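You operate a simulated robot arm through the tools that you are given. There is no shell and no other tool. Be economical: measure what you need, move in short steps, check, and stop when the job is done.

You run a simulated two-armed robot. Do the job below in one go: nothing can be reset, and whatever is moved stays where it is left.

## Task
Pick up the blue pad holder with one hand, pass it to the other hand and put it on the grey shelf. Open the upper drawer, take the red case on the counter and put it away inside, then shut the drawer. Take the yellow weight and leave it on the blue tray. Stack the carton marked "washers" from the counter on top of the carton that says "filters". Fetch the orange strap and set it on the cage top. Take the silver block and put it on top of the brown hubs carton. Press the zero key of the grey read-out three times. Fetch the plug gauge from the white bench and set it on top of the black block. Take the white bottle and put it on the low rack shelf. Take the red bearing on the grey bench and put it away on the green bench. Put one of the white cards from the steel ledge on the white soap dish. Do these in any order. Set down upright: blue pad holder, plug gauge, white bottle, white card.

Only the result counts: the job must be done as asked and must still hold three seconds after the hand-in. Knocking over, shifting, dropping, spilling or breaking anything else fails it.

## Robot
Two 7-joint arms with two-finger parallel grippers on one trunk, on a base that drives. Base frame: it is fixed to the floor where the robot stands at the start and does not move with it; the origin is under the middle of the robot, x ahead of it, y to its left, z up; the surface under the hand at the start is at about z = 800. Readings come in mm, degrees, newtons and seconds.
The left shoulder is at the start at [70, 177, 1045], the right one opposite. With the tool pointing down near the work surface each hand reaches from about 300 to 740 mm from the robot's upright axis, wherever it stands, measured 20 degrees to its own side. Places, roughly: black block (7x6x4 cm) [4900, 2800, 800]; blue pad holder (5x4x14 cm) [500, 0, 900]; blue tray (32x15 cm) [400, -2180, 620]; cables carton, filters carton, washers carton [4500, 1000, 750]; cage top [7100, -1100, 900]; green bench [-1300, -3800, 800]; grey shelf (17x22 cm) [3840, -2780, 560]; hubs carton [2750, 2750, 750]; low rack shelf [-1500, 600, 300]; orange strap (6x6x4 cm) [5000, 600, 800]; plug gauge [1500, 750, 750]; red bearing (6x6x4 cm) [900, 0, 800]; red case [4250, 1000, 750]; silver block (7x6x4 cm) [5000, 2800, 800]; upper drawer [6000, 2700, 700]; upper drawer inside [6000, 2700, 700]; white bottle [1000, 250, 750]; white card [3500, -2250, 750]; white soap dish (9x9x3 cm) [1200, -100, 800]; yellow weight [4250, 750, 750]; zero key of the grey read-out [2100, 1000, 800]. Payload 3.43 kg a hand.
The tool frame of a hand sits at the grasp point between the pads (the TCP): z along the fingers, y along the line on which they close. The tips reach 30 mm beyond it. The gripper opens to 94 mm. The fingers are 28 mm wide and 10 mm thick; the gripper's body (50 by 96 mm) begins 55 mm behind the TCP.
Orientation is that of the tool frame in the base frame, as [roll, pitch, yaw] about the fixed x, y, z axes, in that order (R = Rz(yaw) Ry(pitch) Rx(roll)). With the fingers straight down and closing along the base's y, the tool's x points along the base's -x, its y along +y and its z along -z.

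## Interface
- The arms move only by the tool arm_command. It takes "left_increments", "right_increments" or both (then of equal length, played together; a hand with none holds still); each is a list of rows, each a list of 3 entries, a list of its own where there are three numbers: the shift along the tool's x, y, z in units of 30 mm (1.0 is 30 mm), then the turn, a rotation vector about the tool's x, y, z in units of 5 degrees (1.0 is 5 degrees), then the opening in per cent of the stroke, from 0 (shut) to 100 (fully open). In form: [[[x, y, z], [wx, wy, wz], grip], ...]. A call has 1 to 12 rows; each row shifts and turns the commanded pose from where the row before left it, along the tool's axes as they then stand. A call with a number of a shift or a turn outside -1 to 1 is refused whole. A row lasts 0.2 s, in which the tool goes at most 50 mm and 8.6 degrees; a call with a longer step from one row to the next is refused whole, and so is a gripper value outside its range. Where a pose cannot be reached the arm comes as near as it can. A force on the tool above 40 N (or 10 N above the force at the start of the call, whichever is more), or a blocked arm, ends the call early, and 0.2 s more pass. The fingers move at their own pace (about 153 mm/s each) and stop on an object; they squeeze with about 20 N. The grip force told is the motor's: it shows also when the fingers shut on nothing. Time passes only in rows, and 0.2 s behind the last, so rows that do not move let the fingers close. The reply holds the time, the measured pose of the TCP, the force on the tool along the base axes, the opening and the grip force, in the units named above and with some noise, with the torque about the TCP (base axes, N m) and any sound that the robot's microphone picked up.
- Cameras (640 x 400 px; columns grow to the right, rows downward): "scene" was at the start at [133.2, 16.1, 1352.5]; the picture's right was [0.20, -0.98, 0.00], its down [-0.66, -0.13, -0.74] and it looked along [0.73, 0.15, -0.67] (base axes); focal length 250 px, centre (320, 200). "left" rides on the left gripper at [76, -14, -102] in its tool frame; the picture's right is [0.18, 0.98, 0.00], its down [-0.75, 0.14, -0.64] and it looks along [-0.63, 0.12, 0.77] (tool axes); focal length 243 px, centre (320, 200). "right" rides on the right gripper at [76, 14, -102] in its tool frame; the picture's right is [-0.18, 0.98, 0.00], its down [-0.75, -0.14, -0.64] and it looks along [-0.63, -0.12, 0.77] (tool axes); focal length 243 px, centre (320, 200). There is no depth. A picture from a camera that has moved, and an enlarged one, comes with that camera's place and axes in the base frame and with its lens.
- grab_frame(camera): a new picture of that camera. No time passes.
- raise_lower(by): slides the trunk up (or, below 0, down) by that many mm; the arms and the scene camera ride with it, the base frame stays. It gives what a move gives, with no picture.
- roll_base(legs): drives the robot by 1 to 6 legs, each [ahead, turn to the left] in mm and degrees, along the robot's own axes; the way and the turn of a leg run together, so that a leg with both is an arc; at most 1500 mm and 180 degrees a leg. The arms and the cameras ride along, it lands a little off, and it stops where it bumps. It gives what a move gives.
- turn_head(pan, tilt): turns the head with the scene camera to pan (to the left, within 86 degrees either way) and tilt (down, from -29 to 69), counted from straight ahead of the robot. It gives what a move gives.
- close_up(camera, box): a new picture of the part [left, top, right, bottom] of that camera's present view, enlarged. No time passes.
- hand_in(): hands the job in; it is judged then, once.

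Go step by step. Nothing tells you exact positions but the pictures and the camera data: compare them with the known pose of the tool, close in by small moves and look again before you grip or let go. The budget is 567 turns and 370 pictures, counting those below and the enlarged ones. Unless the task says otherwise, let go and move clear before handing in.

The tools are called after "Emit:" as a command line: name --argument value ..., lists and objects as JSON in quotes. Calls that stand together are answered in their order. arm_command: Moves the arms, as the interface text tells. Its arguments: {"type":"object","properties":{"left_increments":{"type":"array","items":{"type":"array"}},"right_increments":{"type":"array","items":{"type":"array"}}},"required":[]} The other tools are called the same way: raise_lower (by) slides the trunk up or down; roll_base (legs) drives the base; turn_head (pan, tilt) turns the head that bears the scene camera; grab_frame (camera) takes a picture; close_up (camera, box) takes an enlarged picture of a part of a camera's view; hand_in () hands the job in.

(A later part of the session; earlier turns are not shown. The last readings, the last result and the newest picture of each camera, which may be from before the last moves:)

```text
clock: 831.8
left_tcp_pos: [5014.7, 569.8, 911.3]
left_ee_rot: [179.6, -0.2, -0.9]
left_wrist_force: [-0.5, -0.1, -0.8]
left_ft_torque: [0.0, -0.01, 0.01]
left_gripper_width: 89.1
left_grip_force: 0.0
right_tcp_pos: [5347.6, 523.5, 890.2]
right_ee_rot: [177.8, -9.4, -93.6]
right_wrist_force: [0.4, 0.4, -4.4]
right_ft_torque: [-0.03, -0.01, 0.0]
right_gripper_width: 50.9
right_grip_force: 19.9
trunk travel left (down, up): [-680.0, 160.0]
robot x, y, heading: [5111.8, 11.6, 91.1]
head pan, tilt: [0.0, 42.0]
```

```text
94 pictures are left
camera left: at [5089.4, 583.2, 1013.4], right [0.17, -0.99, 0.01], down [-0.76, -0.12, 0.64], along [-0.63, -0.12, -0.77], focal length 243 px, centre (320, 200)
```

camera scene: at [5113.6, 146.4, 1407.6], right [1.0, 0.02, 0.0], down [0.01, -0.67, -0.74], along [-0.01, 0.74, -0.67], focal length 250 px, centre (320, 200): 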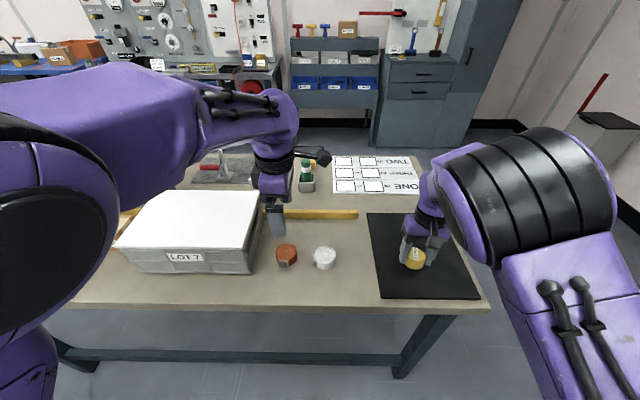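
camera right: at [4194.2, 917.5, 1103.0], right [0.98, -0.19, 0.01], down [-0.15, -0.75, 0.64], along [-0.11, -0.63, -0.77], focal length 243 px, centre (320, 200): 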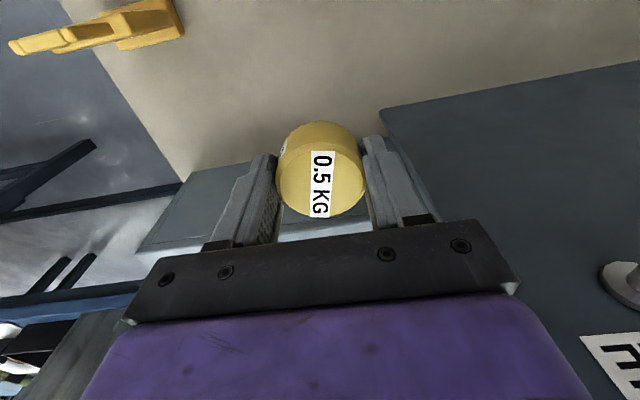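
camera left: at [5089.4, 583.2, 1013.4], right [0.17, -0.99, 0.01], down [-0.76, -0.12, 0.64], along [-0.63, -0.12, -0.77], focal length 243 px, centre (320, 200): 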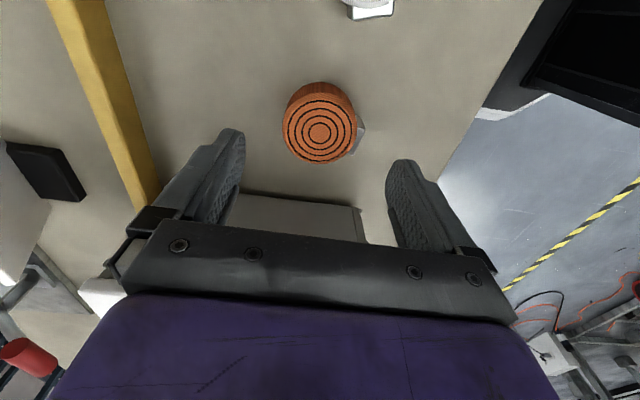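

Emit:
arm_command --left_increments '[[[-0.05, 0, 0.85], [0, 0, 0], 95], [[0, 0, 0.85], [0, 0, 0], 95], [[0, 0, 0.75], [0, 0, 0], 95], [[0, 0, 0], [0, 0, 0], 95], [[0, 0, 0], [0, 0, 0], 60], [[0, 0, 0], [0, 0, 0], 30], [[0, 0, 0], [0, 0, 0], 0], [[0, 0, 0], [0, 0, 0], 0], [[0, 0, 0], [0, 0, 0], 0]]'

Emit:
grab_frame --camera "left"

```text
clock: 833.8
left_tcp_pos: [5013.7, 569.0, 838.2]
left_ee_rot: [179.4, -0.1, -1.1]
left_wrist_force: [0.1, -0.3, 0.0]
left_ft_torque: [0.02, -0.01, -0.01]
left_gripper_width: 58.5
left_grip_force: 19.8
right_tcp_pos: [5347.2, 523.2, 889.7]
right_ee_rot: [177.8, -9.4, -93.6]
right_wrist_force: [0.0, 0.2, -5.8]
right_ft_torque: [-0.05, 0.02, 0.0]
right_gripper_width: 51.1
right_grip_force: 19.5
trunk travel left (down, up): [-680.0, 160.0]
robot x, y, heading: [5114.3, 13.4, 90.8]
head pan, tilt: [0.0, 42.0]
```

```text
93 pictures are left
camera left: at [5089.1, 580.9, 941.3], right [0.16, -0.99, 0.01], down [-0.76, -0.12, 0.64], along [-0.63, -0.11, -0.77], focal length 243 px, centre (320, 200)
```

left: 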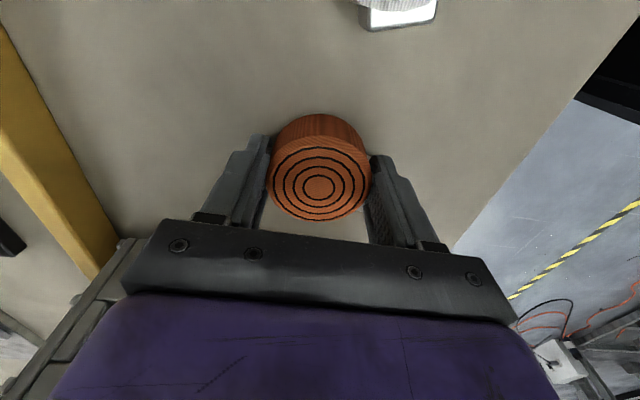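

Gripped (58.5 mm). I lift, back out and head for the cage.

Emit:
raise_lower --by 155

Emit:
arm_command --left_increments '[[[0, 0, -1], [0, 0, 0], 0], [[0, 0, -1], [0, 0, 0], 0], [[0, 0, -1], [0, 0, 0], 0], [[0.4, 0.5, -0.5], [0, 0, 0], 0], [[0.4, 0.5, 0], [0, 0, 0], 0]]'

Emit:
roll_base --legs '[[-450, 0], [0, -113]]'

Emit:
turn_head --pan 0 --tilt 25

Emit:
grab_frame --camera "scene"

```text
clock: 835.6
left_tcp_pos: [5013.5, 569.0, 994.1]
left_ee_rot: [179.5, -0.2, -1.3]
left_wrist_force: [-0.2, -0.7, -0.9]
left_ft_torque: [0.03, 0.0, 0.04]
left_gripper_width: 58.4
left_grip_force: 20.1
right_tcp_pos: [5347.9, 523.7, 1044.4]
right_ee_rot: [177.8, -9.5, -93.6]
right_wrist_force: [0.6, -0.1, -5.2]
right_ft_torque: [0.01, -0.03, -0.01]
right_gripper_width: 50.6
right_grip_force: 19.5
trunk travel left (down, up): [-835.0, 5.0]
robot x, y, heading: [5113.4, 10.1, 90.8]
head pan, tilt: [0.0, 42.0]
```

```text
clock: 836.8
left_tcp_pos: [5026.3, 543.3, 1100.3]
left_ee_rot: [178.9, -2.3, 1.0]
left_wrist_force: [0.2, 0.4, -1.8]
left_ft_torque: [0.0, 0.03, 0.0]
left_gripper_width: 58.8
left_grip_force: 20.4
right_tcp_pos: [5349.6, 523.1, 1044.2]
right_ee_rot: [177.8, -9.4, -93.4]
right_wrist_force: [-1.4, 0.6, -4.5]
right_ft_torque: [-0.01, -0.01, 0.0]
right_gripper_width: 51.1
right_grip_force: 20.0
trunk travel left (down, up): [-835.0, 5.0]
robot x, y, heading: [5114.0, 11.6, 91.0]
head pan, tilt: [0.0, 42.0]
```

```text
clock: 844.2
left_tcp_pos: [5647.4, -554.9, 1105.9]
left_ee_rot: [179.6, -2.6, -111.0]
left_wrist_force: [0.1, 0.1, -0.8]
left_ft_torque: [-0.01, 0.03, -0.01]
left_gripper_width: 58.6
left_grip_force: 20.0
right_tcp_pos: [5512.0, -843.6, 1044.2]
right_ee_rot: [177.8, -9.3, 154.8]
right_wrist_force: [0.1, -0.7, -5.3]
right_ft_torque: [0.04, 0.02, 0.01]
right_gripper_width: 51.0
right_grip_force: 19.7
trunk travel left (down, up): [-835.0, 5.0]
robot x, y, heading: [5122.9, -440.3, -20.7]
head pan, tilt: [0.0, 42.0]
```

```text
clock: 845.0
left_tcp_pos: [5648.3, -554.2, 1106.1]
left_ee_rot: [179.8, -2.9, -111.0]
left_wrist_force: [0.1, 0.3, -1.4]
left_ft_torque: [-0.01, -0.02, -0.06]
left_gripper_width: 58.4
left_grip_force: 20.5
right_tcp_pos: [5512.5, -843.6, 1044.5]
right_ee_rot: [177.7, -9.5, 154.7]
right_wrist_force: [0.4, -0.8, -4.2]
right_ft_torque: [0.02, -0.01, 0.01]
right_gripper_width: 50.7
right_grip_force: 20.3
trunk travel left (down, up): [-835.0, 5.0]
robot x, y, heading: [5124.1, -435.5, -20.6]
head pan, tilt: [0.0, 25.0]
```

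```text
92 pictures are left
camera scene: at [5257.4, -489.0, 1588.8], right [-0.35, -0.94, 0.0], down [-0.4, 0.15, -0.91], along [0.85, -0.32, -0.42], focal length 250 px, centre (320, 200)
```

scene: 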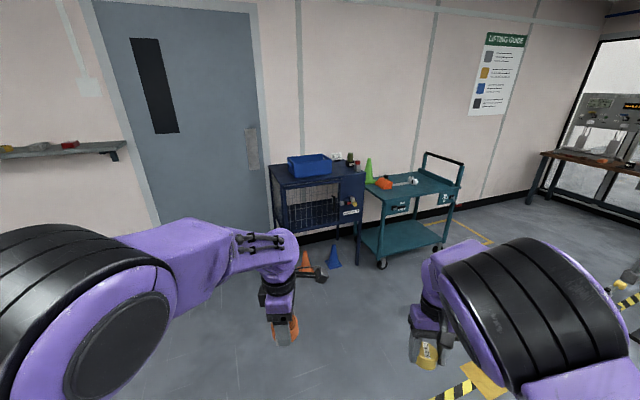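

The cage with a blue tray on top is ahead near (7130, -1150). I drive up to it.

Emit:
roll_base --legs '[[0, -4], [1280, 0], [0, 22]]'

Emit:
turn_head --pan 0 --tilt 35

Emit:
grab_frame --camera "scene"

Emit:
close_up --camera "scene" --box '[220, 100, 440, 250]'

```text
clock: 853.0
left_tcp_pos: [6802.7, -931.8, 1106.6]
left_ee_rot: [179.7, -2.8, -93.6]
left_wrist_force: [-0.4, 0.2, 0.0]
left_ft_torque: [0.02, -0.04, 0.02]
left_gripper_width: 58.4
left_grip_force: 19.5
right_tcp_pos: [6756.4, -1246.7, 1043.5]
right_ee_rot: [177.6, -9.4, 172.0]
right_wrist_force: [0.2, -0.6, -5.5]
right_ft_torque: [0.02, 0.04, 0.0]
right_gripper_width: 50.9
right_grip_force: 20.1
trunk travel left (down, up): [-835.0, 5.0]
robot x, y, heading: [6260.9, -974.3, -3.4]
head pan, tilt: [0.0, 25.0]
```

```text
clock: 853.7
left_tcp_pos: [6801.4, -930.3, 1107.2]
left_ee_rot: [179.6, -3.1, -93.6]
left_wrist_force: [-1.1, 0.6, -1.5]
left_ft_torque: [-0.01, 0.0, 0.03]
left_gripper_width: 58.6
left_grip_force: 19.8
right_tcp_pos: [6755.5, -1245.7, 1044.1]
right_ee_rot: [177.7, -9.4, 172.0]
right_wrist_force: [-0.2, -0.2, -5.0]
right_ft_torque: [0.0, 0.04, -0.02]
right_gripper_width: 51.0
right_grip_force: 19.6
trunk travel left (down, up): [-835.0, 5.0]
robot x, y, heading: [6267.0, -974.2, -3.7]
head pan, tilt: [0.0, 35.0]
```

```text
91 pictures are left
camera scene: at [6404.7, -982.9, 1573.1], right [-0.06, -1.0, 0.0], down [-0.57, 0.03, -0.82], along [0.82, -0.05, -0.57], focal length 250 px, centre (320, 200)
```

scene: 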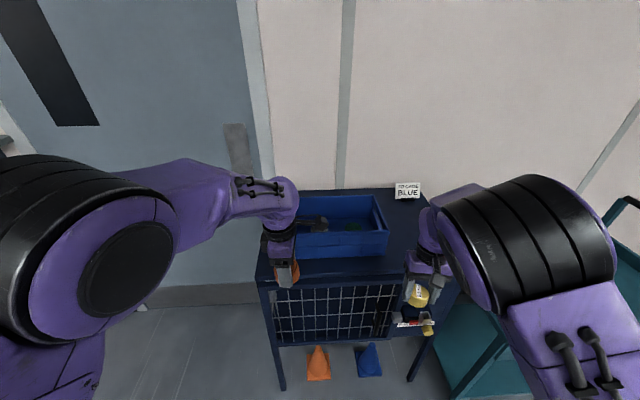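

```text
2.67 times, centred on (330, 175) of scene
camera zoom: at [6404.7, -982.9, 1573.1], right [-0.06, -1.0, 0.0], down [-0.57, 0.03, -0.82], along [0.82, -0.05, -0.57], focal length 666 px, centre (293, 267)
```

zoom: 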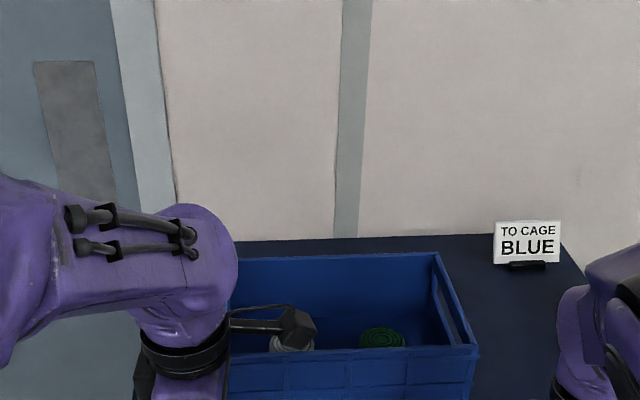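

The cage top has a blue tray and a sign; there's a free strip in front of the tray. I turn the left hand back to nominal, move closer and look down there.

Emit:
arm_command --left_increments '[[[0.3, 0, 0], [0, 0, 1], 0], [[0.3, 0, 0], [0, 0, 1], 0], [[0, 0, 0], [0, 0, 1], 0], [[0, 0, 0], [0, 0, 1], 0], [[0, 0, 0], [0, 0, 1], 0], [[0, 0, 0], [0, 0, 1], 0], [[0, 0, 0], [0, 0, 1], 0], [[0, 0, 0], [0, 0, 1], 0], [[0, 0, 0], [0, 0, 1], 0]]'

Emit:
arm_command --left_increments '[[[0, 0, 0], [0, 0, 1], 0], [[0, 0, 0], [0, 0, 1], 0], [[0, 0, 0], [0, 0, 1], 0], [[0, 0, 0], [0, 0, 1], 0], [[0, 0, 0], [0, 0, 1], 0], [[0, 0, 0], [0, 0, 1], 0], [[0, 0, 0], [0, 0, 1], 0], [[0, 0, 0], [0, 0, 1], 0]]'

Emit:
roll_base --legs '[[130, 0]]'

Emit:
turn_head --pan 0 --tilt 45

Emit:
grab_frame --camera "scene"

Emit:
grab_frame --camera "left"

```text
clock: 855.7
left_tcp_pos: [6799.8, -948.0, 1107.0]
left_ee_rot: [-178.2, -2.4, -138.9]
left_wrist_force: [0.9, -0.2, -1.1]
left_ft_torque: [0.02, 0.03, 0.0]
left_gripper_width: 58.1
left_grip_force: 20.0
right_tcp_pos: [6756.6, -1246.1, 1045.0]
right_ee_rot: [177.7, -9.5, 172.0]
right_wrist_force: [0.4, 0.3, -5.0]
right_ft_torque: [0.02, 0.04, 0.02]
right_gripper_width: 50.8
right_grip_force: 19.8
trunk travel left (down, up): [-835.0, 5.0]
robot x, y, heading: [6266.7, -972.5, -3.4]
head pan, tilt: [0.0, 35.0]
```

```text
clock: 857.5
left_tcp_pos: [6801.0, -947.9, 1108.2]
left_ee_rot: [-177.1, -0.6, -178.6]
left_wrist_force: [0.2, 0.0, -0.9]
left_ft_torque: [-0.01, 0.03, 0.01]
left_gripper_width: 58.3
left_grip_force: 20.2
right_tcp_pos: [6756.9, -1245.9, 1043.7]
right_ee_rot: [177.7, -9.4, 171.9]
right_wrist_force: [-0.4, 0.2, -4.5]
right_ft_torque: [0.02, 0.01, 0.0]
right_gripper_width: 51.0
right_grip_force: 19.8
trunk travel left (down, up): [-835.0, 5.0]
robot x, y, heading: [6264.0, -972.8, -3.5]
head pan, tilt: [0.0, 35.0]
```

```text
clock: 858.8
left_tcp_pos: [6929.6, -956.5, 1109.2]
left_ee_rot: [-177.0, -0.6, -178.8]
left_wrist_force: [-0.6, -0.3, -1.7]
left_ft_torque: [0.04, 0.02, -0.02]
left_gripper_width: 58.4
left_grip_force: 20.3
right_tcp_pos: [6886.1, -1254.4, 1044.9]
right_ee_rot: [177.8, -9.2, 171.9]
right_wrist_force: [-0.1, -0.1, -5.0]
right_ft_torque: [0.01, 0.02, 0.01]
right_gripper_width: 50.6
right_grip_force: 20.0
trunk travel left (down, up): [-835.0, 5.0]
robot x, y, heading: [6396.6, -979.0, -3.6]
head pan, tilt: [0.0, 35.0]
```

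```text
clock: 859.5
left_tcp_pos: [6931.7, -957.0, 1108.3]
left_ee_rot: [-177.0, -0.7, -178.8]
left_wrist_force: [0.3, 0.3, -1.1]
left_ft_torque: [-0.01, 0.01, -0.02]
left_gripper_width: 58.4
left_grip_force: 19.8
right_tcp_pos: [6888.9, -1256.5, 1044.0]
right_ee_rot: [177.7, -9.5, 171.9]
right_wrist_force: [-0.3, -0.3, -5.0]
right_ft_torque: [0.01, 0.05, -0.01]
right_gripper_width: 50.6
right_grip_force: 20.0
trunk travel left (down, up): [-835.0, 5.0]
robot x, y, heading: [6400.5, -983.5, -3.4]
head pan, tilt: [0.0, 45.0]
```

```text
89 pictures are left
camera scene: at [6530.9, -991.2, 1558.2], right [-0.06, -1.0, 0.0], down [-0.71, 0.04, -0.71], along [0.71, -0.04, -0.71], focal length 250 px, centre (320, 200)
```

scene: 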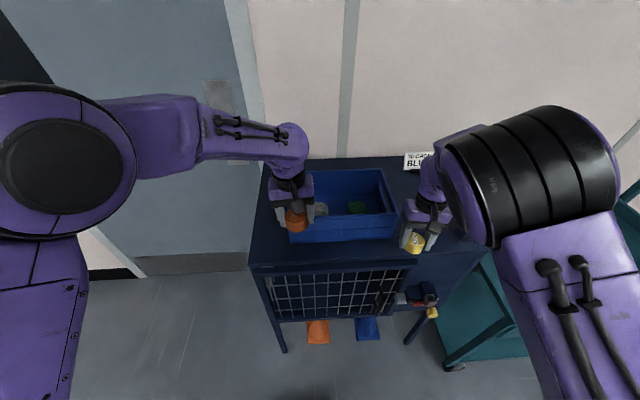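

```text
88 pictures are left
camera left: at [6857.2, -969.5, 1211.2], right [-0.21, 0.98, -0.05], down [0.76, 0.19, 0.62], along [0.62, 0.09, -0.78], focal length 243 px, centre (320, 200)
```

left: 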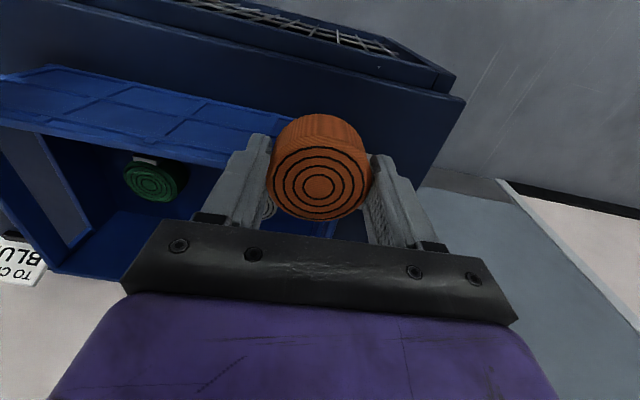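

The top is at z ≈ 955, and left of the tray there is a ~100 mm wide free area. I move the strap over it, about (7000, -875).

Emit:
arm_command --left_increments '[[[-0.58, 0.68, 0], [0, 0, 0], 0], [[-0.58, 0.68, 0], [0, 0, 0], 0], [[-0.58, 0.68, 0], [0, 0, 0], 0], [[-0.58, 0.68, 0], [0, 0, 0], 0], [[0, 0, 0.7], [0, 0, 0], 0], [[0, 0, 0], [0, 0, 0], 0]]'

Emit:
grab_frame --camera "left"

Emit:
close_up --camera "scene" --box '[220, 140, 380, 280]'

```text
clock: 860.9
left_tcp_pos: [7000.4, -877.0, 1082.4]
left_ee_rot: [-177.1, -0.6, -178.7]
left_wrist_force: [-0.1, -0.5, -1.0]
left_ft_torque: [-0.01, 0.03, -0.04]
left_gripper_width: 58.2
left_grip_force: 19.8
right_tcp_pos: [6887.2, -1255.2, 1045.2]
right_ee_rot: [177.7, -9.4, 171.9]
right_wrist_force: [-0.9, 0.4, -4.5]
right_ft_torque: [-0.01, 0.0, -0.02]
right_gripper_width: 50.7
right_grip_force: 20.2
trunk travel left (down, up): [-835.0, 5.0]
robot x, y, heading: [6395.1, -983.3, -3.5]
head pan, tilt: [0.0, 45.0]
```

```text
87 pictures are left
camera left: at [6924.7, -889.1, 1185.6], right [-0.21, 0.98, -0.05], down [0.76, 0.19, 0.63], along [0.62, 0.09, -0.78], focal length 243 px, centre (320, 200)
```

left: 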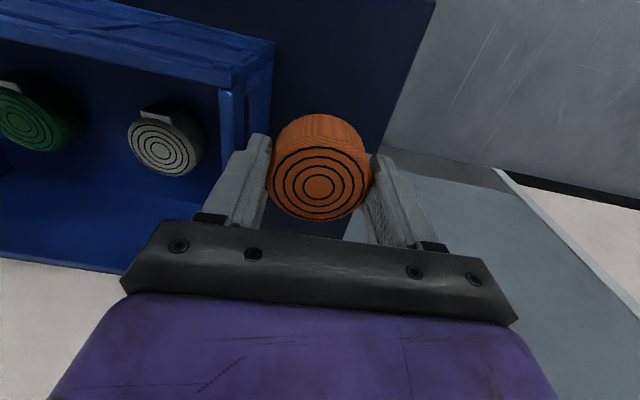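

```text
2.86 times, centred on (300, 210) of scene
camera zoom: at [6529.5, -991.5, 1558.3], right [-0.06, -1.0, 0.0], down [-0.71, 0.04, -0.71], along [0.71, -0.04, -0.71], focal length 714 px, centre (377, 171)
```

zoom: 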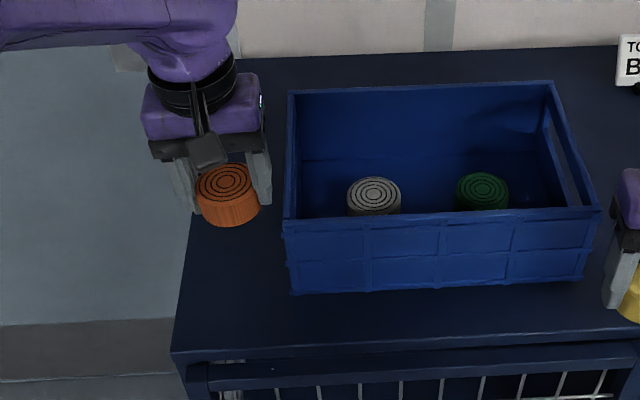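

It's well between the table's edge and the tray. I lower it.

Emit:
arm_command --left_increments '[[[0, 0, 0.9], [0, 0, 0], 0], [[0, 0, 0.9], [0, 0, 0], 0], [[0, 0, 0.6], [0, 0, 0], 0], [[0, 0, 0], [0, 0, 0], 0]]'

Emit:
arm_command --left_increments '[[[0, 0, 0.2], [0, 0, 0], 0], [[0, 0, 0], [0, 0, 0], 0]]'

Emit:
close_up --camera "scene" --box '[240, 150, 340, 280]'

```text
clock: 861.9
left_tcp_pos: [6998.1, -881.1, 1011.3]
left_ee_rot: [-177.2, -0.7, -178.8]
left_wrist_force: [0.0, 0.1, -1.0]
left_ft_torque: [0.0, 0.02, -0.01]
left_gripper_width: 58.2
left_grip_force: 20.3
right_tcp_pos: [6888.7, -1256.3, 1045.1]
right_ee_rot: [177.7, -9.4, 171.9]
right_wrist_force: [-0.4, 0.8, -4.5]
right_ft_torque: [-0.03, 0.06, -0.02]
right_gripper_width: 50.6
right_grip_force: 20.2
trunk travel left (down, up): [-835.0, 5.0]
robot x, y, heading: [6398.3, -979.6, -3.6]
head pan, tilt: [0.0, 45.0]
```

```text
clock: 862.5
left_tcp_pos: [6996.9, -878.8, 1004.5]
left_ee_rot: [-177.2, -0.7, -178.7]
left_wrist_force: [0.4, -0.4, -1.0]
left_ft_torque: [0.01, -0.01, -0.03]
left_gripper_width: 58.2
left_grip_force: 20.0
right_tcp_pos: [6886.2, -1255.2, 1044.4]
right_ee_rot: [177.7, -9.4, 171.9]
right_wrist_force: [0.8, -0.2, -5.9]
right_ft_torque: [0.03, 0.04, -0.01]
right_gripper_width: 50.5
right_grip_force: 19.7
trunk travel left (down, up): [-835.0, 5.0]
robot x, y, heading: [6392.4, -983.0, -3.4]
head pan, tilt: [0.0, 45.0]
```

```text
3.08 times, centred on (290, 215) of scene
camera zoom: at [6529.9, -991.1, 1558.3], right [-0.06, -1.0, 0.0], down [-0.71, 0.04, -0.71], along [0.71, -0.04, -0.71], focal length 768 px, centre (412, 154)
```

zoom: 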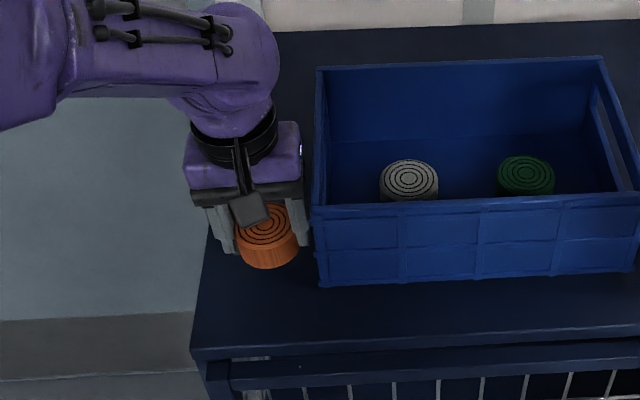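

Emit:
arm_command --left_increments '[[[0, 0.2, 0.15], [0, 0, 0], 0], [[0, 0, 0.15], [0, 0, 0], 0], [[0, 0, 0], [0, 0, 0], 0]]'

Emit:
arm_command --left_increments '[[[0, 0, 0.12], [0, 0, 0], 0], [[0, 0, 0], [0, 0, 0], 0]]'

```text
clock: 863.3
left_tcp_pos: [6996.4, -874.2, 996.6]
left_ee_rot: [-177.1, -0.8, -178.6]
left_wrist_force: [0.7, 0.0, -0.9]
left_ft_torque: [-0.02, -0.02, 0.01]
left_gripper_width: 58.4
left_grip_force: 20.4
right_tcp_pos: [6887.9, -1255.0, 1043.8]
right_ee_rot: [177.7, -9.4, 171.9]
right_wrist_force: [0.6, 0.2, -6.0]
right_ft_torque: [-0.01, 0.06, -0.03]
right_gripper_width: 50.9
right_grip_force: 20.2
trunk travel left (down, up): [-835.0, 5.0]
robot x, y, heading: [6398.6, -983.0, -3.6]
head pan, tilt: [0.0, 45.0]
```

```text
clock: 863.9
left_tcp_pos: [6997.9, -874.1, 991.8]
left_ee_rot: [-177.2, -0.7, -178.8]
left_wrist_force: [0.0, -0.2, -1.4]
left_ft_torque: [0.01, -0.01, -0.02]
left_gripper_width: 58.0
left_grip_force: 20.0
right_tcp_pos: [6888.5, -1255.4, 1043.8]
right_ee_rot: [177.7, -9.4, 172.0]
right_wrist_force: [0.6, -0.1, -4.8]
right_ft_torque: [0.01, 0.0, -0.04]
right_gripper_width: 50.6
right_grip_force: 20.2
trunk travel left (down, up): [-835.0, 5.0]
robot x, y, heading: [6396.7, -979.0, -3.5]
head pan, tilt: [0.0, 45.0]
```

Emit:
arm_command --left_increments '[[[0, 0, 0.15], [0, 0, 0], 0], [[0, 0, 0], [0, 0, 0], 0]]'

Emit:
arm_command --left_increments '[[[0, 0, 0.12], [0, 0, 0], 0], [[0, 0, 0], [0, 0, 0], 0]]'

Emit:
arm_command --left_increments '[[[0, 0, 0.12], [0, 0, 0], 0], [[0, 0, 0], [0, 0, 0], 0]]'

```text
clock: 864.5
left_tcp_pos: [6997.5, -874.4, 988.0]
left_ee_rot: [-177.0, -0.7, -178.9]
left_wrist_force: [-0.1, -0.1, -1.0]
left_ft_torque: [0.02, 0.0, -0.02]
left_gripper_width: 58.2
left_grip_force: 19.4
right_tcp_pos: [6887.8, -1255.7, 1045.1]
right_ee_rot: [177.6, -9.4, 171.9]
right_wrist_force: [-0.8, 0.4, -4.3]
right_ft_torque: [-0.02, 0.03, 0.0]
right_gripper_width: 50.6
right_grip_force: 19.8
trunk travel left (down, up): [-835.0, 5.0]
robot x, y, heading: [6394.4, -980.5, -3.6]
head pan, tilt: [0.0, 45.0]
```

```text
clock: 865.1
left_tcp_pos: [6998.5, -874.4, 983.2]
left_ee_rot: [-177.2, -0.7, -178.8]
left_wrist_force: [0.0, -0.4, -0.8]
left_ft_torque: [-0.02, 0.0, 0.02]
left_gripper_width: 58.2
left_grip_force: 19.8
right_tcp_pos: [6887.7, -1255.8, 1044.9]
right_ee_rot: [177.7, -9.4, 171.9]
right_wrist_force: [-0.5, -0.2, -5.5]
right_ft_torque: [0.03, 0.03, 0.02]
right_gripper_width: 51.0
right_grip_force: 20.2
trunk travel left (down, up): [-835.0, 5.0]
robot x, y, heading: [6397.8, -981.4, -3.7]
head pan, tilt: [0.0, 45.0]
```

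```text
clock: 865.7
left_tcp_pos: [6997.8, -874.1, 981.0]
left_ee_rot: [-177.2, -0.6, -178.6]
left_wrist_force: [1.1, 0.6, 7.1]
left_ft_torque: [0.21, -0.1, -0.02]
left_gripper_width: 58.1
left_grip_force: 19.8
right_tcp_pos: [6888.6, -1255.1, 1044.3]
right_ee_rot: [177.7, -9.3, 171.8]
right_wrist_force: [-0.1, 0.4, -5.4]
right_ft_torque: [0.03, 0.0, -0.01]
right_gripper_width: 51.0
right_grip_force: 20.1
trunk travel left (down, up): [-835.0, 5.0]
robot x, y, heading: [6395.0, -981.6, -3.6]
head pan, tilt: [0.0, 45.0]
```

Contact. I go a hair further, then open slightly and lift away.

Emit:
arm_command --left_increments '[[[0, 0, 0.05], [0, 0, 0], 0], [[0, 0, 0], [0, 0, 0], 68], [[0, 0, 0], [0, 0, 0], 75], [[0, 0, 0], [0, 0, 0], 75], [[0, 0, -0.5], [0, 0, 0], 75], [[0, 0, -1], [0, 0, 0], 75], [[0, 0, -1], [0, 0, 0], 75], [[0, 0, -1], [0, 0, 0], 75], [[0, 0, -1], [0, 0, 0], 75]]'

Emit:
close_up --camera "scene" --box '[220, 140, 380, 280]'

```text
clock: 867.7
left_tcp_pos: [6997.1, -867.1, 1115.0]
left_ee_rot: [-177.0, -0.6, -178.9]
left_wrist_force: [-0.2, 0.5, 0.5]
left_ft_torque: [-0.03, -0.02, 0.05]
left_gripper_width: 70.6
left_grip_force: 0.0
right_tcp_pos: [6887.8, -1255.3, 1045.9]
right_ee_rot: [177.7, -9.2, 171.9]
right_wrist_force: [0.0, 0.4, -5.5]
right_ft_torque: [-0.02, 0.01, -0.03]
right_gripper_width: 50.9
right_grip_force: 19.7
trunk travel left (down, up): [-835.0, 5.0]
robot x, y, heading: [6396.8, -980.6, -3.4]
head pan, tilt: [0.0, 45.0]
```

```text
2.86 times, centred on (300, 210) of scene
camera zoom: at [6528.3, -991.1, 1558.4], right [-0.06, -1.0, 0.0], down [-0.71, 0.04, -0.71], along [0.71, -0.04, -0.71], focal length 714 px, centre (377, 171)
```

zoom: 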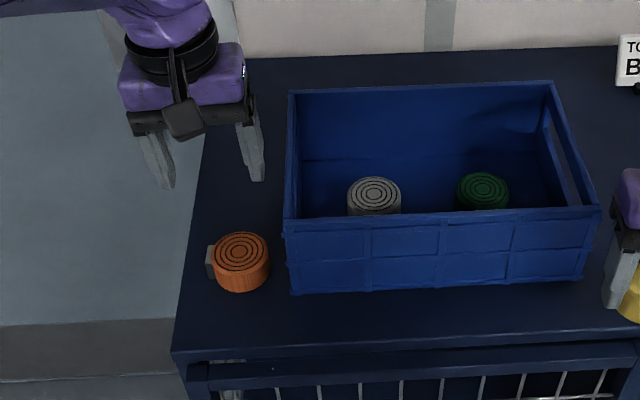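

The strap is on the cage top. Last item: the weight to the blue tray in the west. I back out, turn and drive along the aisle.

Emit:
roll_base --legs '[[-500, 0], [0, -176.5], [1500, 0], [1500, 0]]'

```text
clock: 892.3
left_tcp_pos: [2201.7, -950.4, 1115.2]
left_ee_rot: [-177.1, -0.8, 0.2]
left_wrist_force: [0.5, 0.1, 0.2]
left_ft_torque: [-0.01, 0.01, 0.04]
left_gripper_width: 70.4
left_grip_force: 0.0
right_tcp_pos: [2320.4, -563.4, 1045.1]
right_ee_rot: [177.7, -9.4, -9.2]
right_wrist_force: [0.1, 0.6, -5.7]
right_ft_torque: [-0.03, -0.03, 0.01]
right_gripper_width: 50.7
right_grip_force: 20.0
trunk travel left (down, up): [-835.0, 5.0]
robot x, y, heading: [2804.3, -846.8, 175.4]
head pan, tilt: [0.0, 45.0]
```

Emit:
roll_base --legs '[[0, 12.5], [1500, 0], [600, 0], [0, 80]]'

Emit:
turn_head --pan -10 --tilt 35

Emit:
grab_frame --camera "scene"

```text
clock: 906.8
left_tcp_pos: [929.6, -1774.7, 1115.5]
left_ee_rot: [-177.1, -0.7, 95.4]
left_wrist_force: [-0.1, 0.6, 0.4]
left_ft_torque: [-0.01, -0.01, 0.0]
left_gripper_width: 70.5
left_grip_force: 0.1
right_tcp_pos: [536.4, -1690.8, 1044.5]
right_ee_rot: [177.7, -9.4, 86.0]
right_wrist_force: [-0.4, -0.8, -5.0]
right_ft_torque: [0.02, 0.0, 0.03]
right_gripper_width: 50.9
right_grip_force: 19.9
trunk travel left (down, up): [-835.0, 5.0]
robot x, y, heading: [770.5, -1181.4, -89.3]
head pan, tilt: [0.0, 45.0]
```

```text
clock: 907.5
left_tcp_pos: [930.7, -1774.1, 1114.2]
left_ee_rot: [-177.1, -0.7, 95.4]
left_wrist_force: [0.3, 1.0, -0.1]
left_ft_torque: [0.02, -0.02, -0.03]
left_gripper_width: 70.2
left_grip_force: 0.0
right_tcp_pos: [535.7, -1690.8, 1044.1]
right_ee_rot: [177.7, -9.3, 86.1]
right_wrist_force: [-0.1, 0.1, -6.0]
right_ft_torque: [0.02, -0.01, 0.01]
right_gripper_width: 51.0
right_grip_force: 20.4
trunk travel left (down, up): [-835.0, 5.0]
robot x, y, heading: [772.6, -1181.2, -89.4]
head pan, tilt: [-10.0, 35.0]
```

```text
83 pictures are left
camera scene: at [759.8, -1319.6, 1573.0], right [-0.99, 0.16, 0.0], down [0.09, 0.57, -0.82], along [-0.13, -0.81, -0.57], focal length 250 px, centre (320, 200)
```

scene: 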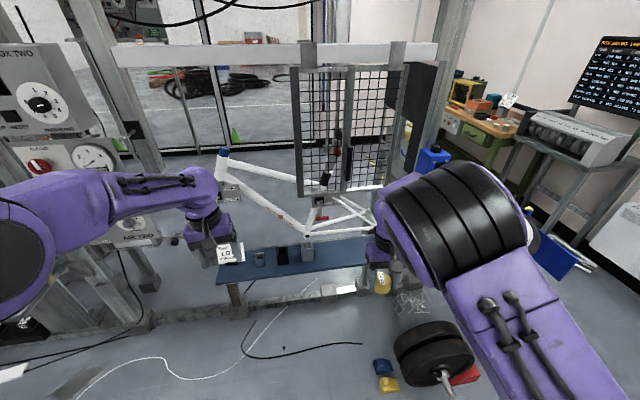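

I see a blue shelf with some items; its right-hand end looks free near (450, -2130). I move nearer, levelling the right hand, and zoom in.

Emit:
roll_base --legs '[[0, -16], [290, 0], [0, 14]]'

Emit:
arm_command --right_increments '[[[0.8, -0.5, 0], [0.2, -0.7, 0], 0], [[0.8, -0.5, 0], [0.2, -0.6, 0], 0], [[0.8, -0.5, 0], [0.06, -0.57, 0], 0], [[0.5, -0.5, 0], [0, 0, 0], 0]]'

Emit:
turn_head --pan -8 --tilt 42

Emit:
grab_frame --camera "scene"

Emit:
close_up --camera "scene" --box '[220, 150, 420, 290]'

```text
clock: 911.3
left_tcp_pos: [833.7, -2056.4, 1114.0]
left_ee_rot: [-177.2, -0.7, 93.3]
left_wrist_force: [0.1, 0.4, 0.1]
left_ft_torque: [0.02, 0.0, 0.01]
left_gripper_width: 70.6
left_grip_force: 0.0
right_tcp_pos: [442.1, -1961.7, 1044.3]
right_ee_rot: [177.6, -9.4, 84.0]
right_wrist_force: [0.0, -0.9, -4.4]
right_ft_torque: [0.04, 0.04, 0.0]
right_gripper_width: 50.8
right_grip_force: 19.5
trunk travel left (down, up): [-835.0, 5.0]
robot x, y, heading: [697.4, -1457.3, -91.6]
head pan, tilt: [-10.0, 35.0]
```

```text
clock: 912.0
left_tcp_pos: [834.2, -2056.9, 1114.7]
left_ee_rot: [-177.1, -0.5, 93.3]
left_wrist_force: [-0.1, 0.6, -0.6]
left_ft_torque: [-0.02, -0.02, -0.02]
left_gripper_width: 70.4
left_grip_force: 0.0
right_tcp_pos: [412.2, -1857.5, 984.7]
right_ee_rot: [179.0, -13.0, 81.8]
right_wrist_force: [0.1, -0.6, -5.0]
right_ft_torque: [0.0, 0.02, 0.02]
right_gripper_width: 50.6
right_grip_force: 19.8
trunk travel left (down, up): [-835.0, 5.0]
robot x, y, heading: [695.3, -1457.7, -91.4]
head pan, tilt: [-10.0, 35.0]
stopped in row 3 (right hand): the arm was blocked; the commanded pose is now the measured one
```

```text
clock: 912.7
left_tcp_pos: [834.3, -2057.5, 1114.2]
left_ee_rot: [-177.1, -0.6, 93.4]
left_wrist_force: [-0.4, -0.2, -0.1]
left_ft_torque: [0.04, 0.0, -0.01]
left_gripper_width: 70.3
left_grip_force: 0.1
right_tcp_pos: [411.5, -1858.4, 985.2]
right_ee_rot: [179.0, -12.9, 81.8]
right_wrist_force: [0.8, -0.1, -4.7]
right_ft_torque: [0.05, 0.05, -0.03]
right_gripper_width: 50.8
right_grip_force: 19.6
trunk travel left (down, up): [-835.0, 5.0]
robot x, y, heading: [699.0, -1460.4, -91.5]
head pan, tilt: [-8.0, 42.0]
```

```text
82 pictures are left
camera scene: at [682.9, -1592.6, 1562.6], right [-0.99, 0.16, 0.0], down [0.11, 0.66, -0.74], along [-0.12, -0.73, -0.67], focal length 250 px, centre (320, 200)
```

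scene: 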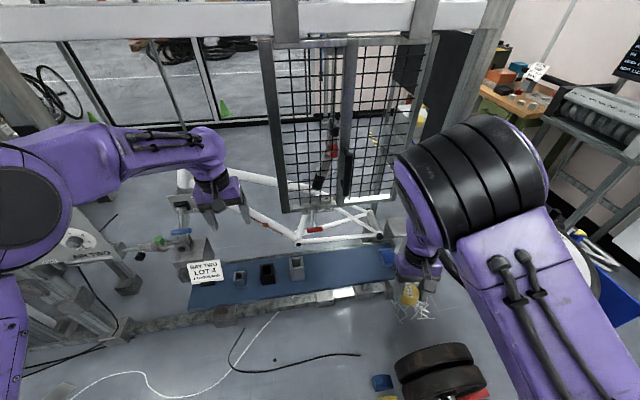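

```text
2.86 times, centred on (320, 220) of scene
camera zoom: at [682.9, -1592.6, 1562.6], right [-0.99, 0.16, 0.0], down [0.11, 0.66, -0.74], along [-0.12, -0.73, -0.67], focal length 714 px, centre (320, 143)
```

zoom: 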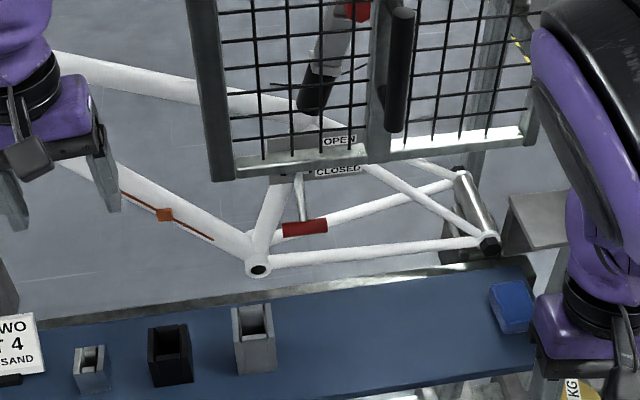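

The tray's free part is around (470, -2150, 620); a mesh gate hangs above it (bottom z ≈ 1025) and a bike frame stands behind. I pull the left hand back, lower the trunk, and bring the right hand forward under the gate, levelling it.

Emit:
arm_command --left_increments '[[[1, 0, 0], [0, 0, 0], 70], [[1, 0.3, 0], [0, 0, 0], 70], [[1, 0.3, 0], [0, 0, 0], 70], [[1, 0.3, 0], [0, 0, 0], 70], [[0.8, 0.3, 0], [0, 0, 0], 70]]' --right_increments '[[[-0.6, 0.3, 0], [0, 0, 0], 0], [[-0.6, 0.3, 0], [0, -0.6, 0], 0], [[-0.4, 0, 0], [0, -0.8, 0], 0], [[-0.2, 0, 0], [0, -0.8, 0], 0], [[0, 0, 0], [0, -0.4, 0], 0]]'

Emit:
raise_lower --by -280

Emit:
grab_frame --camera "right"

Emit:
grab_frame --camera "scene"

```text
clock: 913.9
left_tcp_pos: [861.9, -1908.3, 1114.9]
left_ee_rot: [-177.1, -0.6, 93.4]
left_wrist_force: [0.4, 0.2, -1.0]
left_ft_torque: [-0.01, -0.04, 0.0]
left_gripper_width: 65.8
left_grip_force: 0.1
right_tcp_pos: [417.5, -1905.3, 968.0]
right_ee_rot: [178.6, -0.8, 80.5]
right_wrist_force: [0.0, 0.2, -4.6]
right_ft_torque: [0.04, 0.01, 0.01]
right_gripper_width: 50.8
right_grip_force: 20.1
trunk travel left (down, up): [-835.0, 5.0]
robot x, y, heading: [702.0, -1459.9, -91.3]
head pan, tilt: [-8.0, 42.0]
```

```text
clock: 916.7
left_tcp_pos: [863.2, -1908.9, 834.8]
left_ee_rot: [-177.0, -0.6, 93.4]
left_wrist_force: [0.2, 0.1, -0.2]
left_ft_torque: [0.0, 0.0, 0.04]
left_gripper_width: 65.9
left_grip_force: 0.1
right_tcp_pos: [421.3, -1910.8, 692.1]
right_ee_rot: [178.1, -0.3, 80.7]
right_wrist_force: [0.4, 0.3, -4.5]
right_ft_torque: [0.06, 0.01, 0.02]
right_gripper_width: 50.6
right_grip_force: 19.9
trunk travel left (down, up): [-555.0, 285.0]
robot x, y, heading: [697.5, -1454.3, -91.5]
head pan, tilt: [-8.0, 42.0]
```

```text
80 pictures are left
camera right: at [444.1, -1837.4, 795.5], right [0.94, -0.34, 0.03], down [-0.28, -0.72, 0.63], along [-0.19, -0.6, -0.77], focal length 243 px, centre (320, 200)
```

right: 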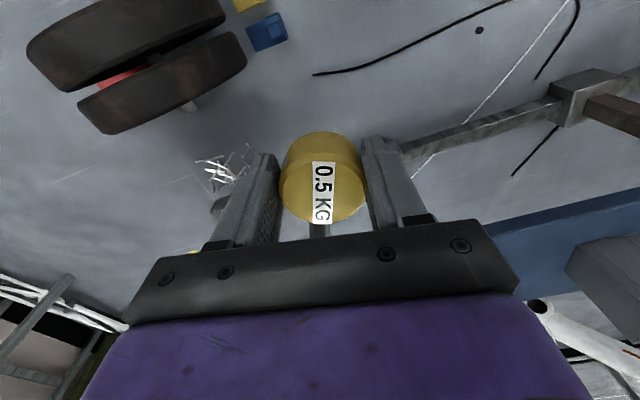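

```text
79 pictures are left
camera scene: at [682.8, -1592.3, 1282.6], right [-0.99, 0.16, 0.0], down [0.11, 0.66, -0.74], along [-0.12, -0.73, -0.67], focal length 250 px, centre (320, 200)
```

scene: 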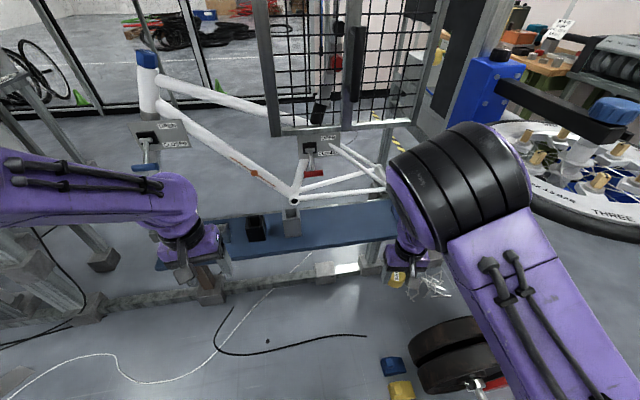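

Tray surface is at z ≈ 634. I move the weight forward over the free part.

Emit:
arm_command --right_increments '[[[0, 0, -0.8], [0, 0, 0], 0], [[-0.87, 0.35, 0], [0, 0, 0], 0], [[-0.87, 0.35, 0], [0, 0, 0], 0], [[-0.87, 0.35, 0], [0, 0, 0], 0], [[-0.87, 0.35, 0], [0, 0, 0], 0], [[-0.87, 0.35, 0], [0, 0, 0], 0], [[-0.87, 0.35, 0], [0, 0, 0], 0], [[-0.87, 0.35, 0], [0, 0, 0], 0], [[-0.87, 0.35, 0], [0, 0, 0], 0], [[0, 0, 0], [0, 0, 0], 0]]'

Emit:
grab_frame --camera "right"

Emit:
close_up --camera "scene" --box '[260, 160, 440, 290]'

```text
clock: 918.9
left_tcp_pos: [863.2, -1908.4, 834.1]
left_ee_rot: [-177.1, -0.6, 93.4]
left_wrist_force: [-0.8, 0.0, 0.4]
left_ft_torque: [-0.01, -0.03, -0.02]
left_gripper_width: 65.7
left_grip_force: 0.0
right_tcp_pos: [475.7, -2131.0, 721.0]
right_ee_rot: [179.5, 0.2, 82.0]
right_wrist_force: [0.3, -0.3, -4.7]
right_ft_torque: [0.01, 0.02, -0.01]
right_gripper_width: 50.8
right_grip_force: 19.5
trunk travel left (down, up): [-555.0, 285.0]
robot x, y, heading: [696.3, -1456.9, -91.4]
head pan, tilt: [-8.0, 42.0]
```

```text
78 pictures are left
camera right: at [499.6, -2057.7, 822.6], right [0.95, -0.32, 0.01], down [-0.25, -0.72, 0.64], along [-0.2, -0.61, -0.77], focal length 243 px, centre (320, 200)
```

right: 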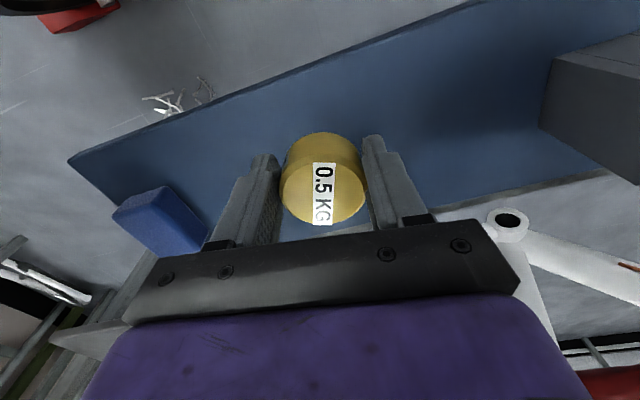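

```text
3.08 times, centred on (350, 225) of scene
camera zoom: at [683.5, -1591.8, 1282.7], right [-0.99, 0.16, 0.0], down [0.11, 0.66, -0.74], along [-0.12, -0.73, -0.67], focal length 768 px, centre (228, 123)
```

zoom: 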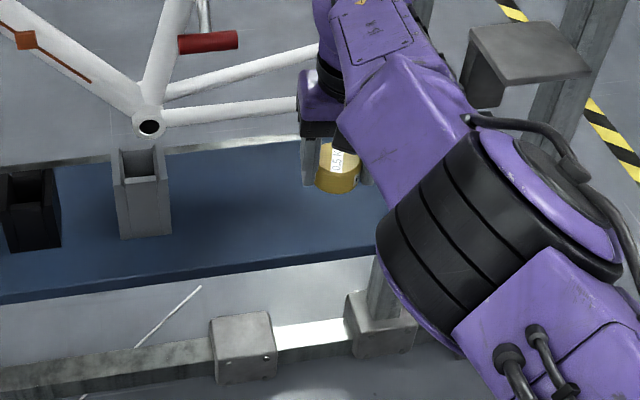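

Below is clear blue tray surface. I lower the weight gently.

Emit:
arm_command --right_increments '[[[-0.2, 0, 0.7], [0, 0, 0], 0], [[0, 0, 0.6], [0, 0, 0], 0], [[0, 0, 0], [0, 0, 0], 0]]'

Emit:
arm_command --right_increments '[[[0, 0, 0.15], [0, 0, 0], 0], [[0, 0, 0], [0, 0, 0], 0]]'

Emit:
arm_command --right_increments '[[[0, 0, 0.15], [0, 0, 0], 0], [[0, 0, 0], [0, 0, 0], 0]]'

```text
clock: 919.7
left_tcp_pos: [863.3, -1909.8, 833.4]
left_ee_rot: [-177.1, -0.7, 93.4]
left_wrist_force: [0.5, 0.4, 0.5]
left_ft_torque: [-0.02, 0.01, 0.03]
left_gripper_width: 65.9
left_grip_force: 0.0
right_tcp_pos: [475.4, -2137.9, 682.1]
right_ee_rot: [179.4, 0.1, 81.9]
right_wrist_force: [-0.3, 0.2, -4.8]
right_ft_torque: [0.04, -0.02, -0.01]
right_gripper_width: 50.7
right_grip_force: 19.9
trunk travel left (down, up): [-555.0, 285.0]
robot x, y, heading: [702.7, -1458.2, -91.2]
head pan, tilt: [-8.0, 42.0]
```

```text
clock: 920.3
left_tcp_pos: [863.5, -1909.2, 833.5]
left_ee_rot: [-177.1, -0.7, 93.4]
left_wrist_force: [0.3, -0.4, -1.0]
left_ft_torque: [0.02, 0.01, 0.01]
left_gripper_width: 65.8
left_grip_force: 0.0
right_tcp_pos: [475.8, -2136.5, 677.3]
right_ee_rot: [179.4, 0.2, 81.9]
right_wrist_force: [-0.9, -0.1, -4.1]
right_ft_torque: [0.1, -0.02, -0.03]
right_gripper_width: 50.8
right_grip_force: 20.3
trunk travel left (down, up): [-555.0, 285.0]
robot x, y, heading: [700.3, -1460.6, -91.6]
head pan, tilt: [-8.0, 42.0]
```

```text
clock: 920.9
left_tcp_pos: [863.1, -1909.3, 833.3]
left_ee_rot: [-177.0, -0.6, 93.4]
left_wrist_force: [-0.3, 0.3, 0.7]
left_ft_torque: [-0.02, -0.01, 0.01]
left_gripper_width: 65.9
left_grip_force: 0.2
right_tcp_pos: [476.5, -2136.3, 671.0]
right_ee_rot: [179.2, 0.2, 81.9]
right_wrist_force: [0.3, 0.1, -4.3]
right_ft_torque: [0.04, -0.05, -0.03]
right_gripper_width: 50.8
right_grip_force: 20.0
trunk travel left (down, up): [-555.0, 285.0]
robot x, y, heading: [697.8, -1454.3, -91.3]
head pan, tilt: [-8.0, 42.0]
```

Emit:
arm_command --right_increments '[[[0, 0, 0.15], [0, 0, 0], 0], [[0, 0, 0], [0, 0, 0], 0]]'

Emit:
arm_command --right_increments '[[[0, 0, 0.12], [0, 0, 0], 0], [[0, 0, 0], [0, 0, 0], 0]]'

Emit:
grab_frame --camera "right"

```text
clock: 921.5
left_tcp_pos: [863.5, -1910.2, 834.2]
left_ee_rot: [-177.2, -0.6, 93.3]
left_wrist_force: [-0.8, -0.7, -0.4]
left_ft_torque: [0.0, 0.02, -0.02]
left_gripper_width: 65.5
left_grip_force: 0.0
right_tcp_pos: [476.7, -2138.3, 667.9]
right_ee_rot: [179.3, 0.3, 81.9]
right_wrist_force: [0.3, -1.0, -6.0]
right_ft_torque: [0.07, 0.0, 0.01]
right_gripper_width: 50.6
right_grip_force: 19.5
trunk travel left (down, up): [-555.0, 285.0]
robot x, y, heading: [697.1, -1457.7, -91.7]
head pan, tilt: [-8.0, 42.0]
```

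```text
clock: 922.1
left_tcp_pos: [862.2, -1910.3, 833.7]
left_ee_rot: [-177.1, -0.7, 93.5]
left_wrist_force: [-0.2, -0.4, -0.1]
left_ft_torque: [0.03, -0.01, -0.05]
left_gripper_width: 66.3
left_grip_force: 0.0
right_tcp_pos: [477.3, -2136.3, 665.3]
right_ee_rot: [179.4, 0.2, 82.0]
right_wrist_force: [-0.1, 0.0, -4.9]
right_ft_torque: [0.05, 0.0, -0.05]
right_gripper_width: 51.0
right_grip_force: 20.2
trunk travel left (down, up): [-555.0, 285.0]
robot x, y, heading: [696.1, -1458.9, -91.3]
head pan, tilt: [-8.0, 42.0]
```

```text
76 pictures are left
camera right: at [500.7, -2063.6, 767.3], right [0.95, -0.32, 0.01], down [-0.25, -0.72, 0.64], along [-0.2, -0.61, -0.77], focal length 243 px, centre (320, 200)
```

right: 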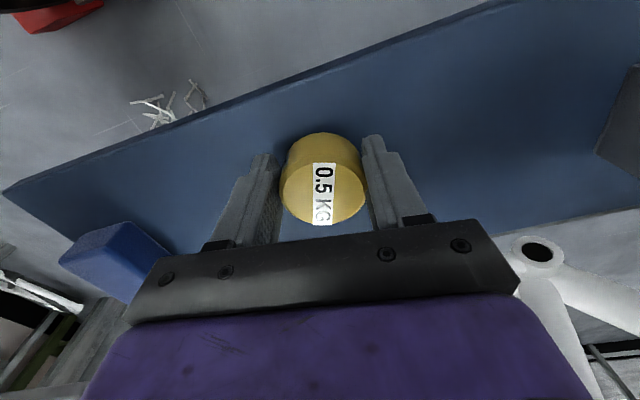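

Emit:
arm_command --right_increments '[[[0, 0, 0.15], [0, 0, 0], 0], [[0, 0, 0], [0, 0, 0], 0]]'

Emit:
arm_command --right_increments '[[[0, 0, 0.15], [0, 0, 0], 0], [[0, 0, 0], [0, 0, 0], 0]]'

Emit:
arm_command --right_increments '[[[0, 0, 0.15], [0, 0, 0], 0], [[0, 0, 0], [0, 0, 0], 0]]'

```text
clock: 922.7
left_tcp_pos: [863.6, -1908.0, 832.9]
left_ee_rot: [-177.2, -0.7, 93.4]
left_wrist_force: [-0.2, 0.1, 0.6]
left_ft_torque: [0.02, 0.02, -0.01]
left_gripper_width: 65.7
left_grip_force: 0.2
right_tcp_pos: [476.2, -2136.8, 659.8]
right_ee_rot: [179.3, 0.2, 81.8]
right_wrist_force: [0.1, -0.5, -4.6]
right_ft_torque: [0.08, 0.03, 0.0]
right_gripper_width: 50.8
right_grip_force: 19.9
trunk travel left (down, up): [-555.0, 285.0]
robot x, y, heading: [698.2, -1458.2, -91.4]
head pan, tilt: [-8.0, 42.0]
```

```text
clock: 923.3
left_tcp_pos: [864.0, -1909.7, 834.1]
left_ee_rot: [-177.1, -0.6, 93.4]
left_wrist_force: [-0.1, 0.0, -0.6]
left_ft_torque: [-0.02, 0.0, -0.04]
left_gripper_width: 65.5
left_grip_force: 0.0
right_tcp_pos: [476.7, -2136.3, 657.2]
right_ee_rot: [179.3, 0.3, 81.9]
right_wrist_force: [-0.8, -1.0, 0.0]
right_ft_torque: [0.0, 0.12, 0.05]
right_gripper_width: 50.7
right_grip_force: 19.9
trunk travel left (down, up): [-555.0, 285.0]
robot x, y, heading: [693.7, -1461.8, -91.2]
head pan, tilt: [-8.0, 42.0]
```

```text
clock: 923.9
left_tcp_pos: [863.4, -1908.2, 834.8]
left_ee_rot: [-177.0, -0.5, 93.4]
left_wrist_force: [0.4, 0.7, 0.1]
left_ft_torque: [-0.04, -0.02, 0.0]
left_gripper_width: 65.4
left_grip_force: 0.1
right_tcp_pos: [477.1, -2135.2, 656.5]
right_ee_rot: [179.6, 0.7, 82.0]
right_wrist_force: [-2.8, -10.6, 27.9]
right_ft_torque: [0.04, 0.54, 0.15]
right_gripper_width: 50.7
right_grip_force: 20.4
trunk travel left (down, up): [-555.0, 285.0]
robot x, y, heading: [697.6, -1458.1, -91.2]
head pan, tilt: [-8.0, 42.0]
```

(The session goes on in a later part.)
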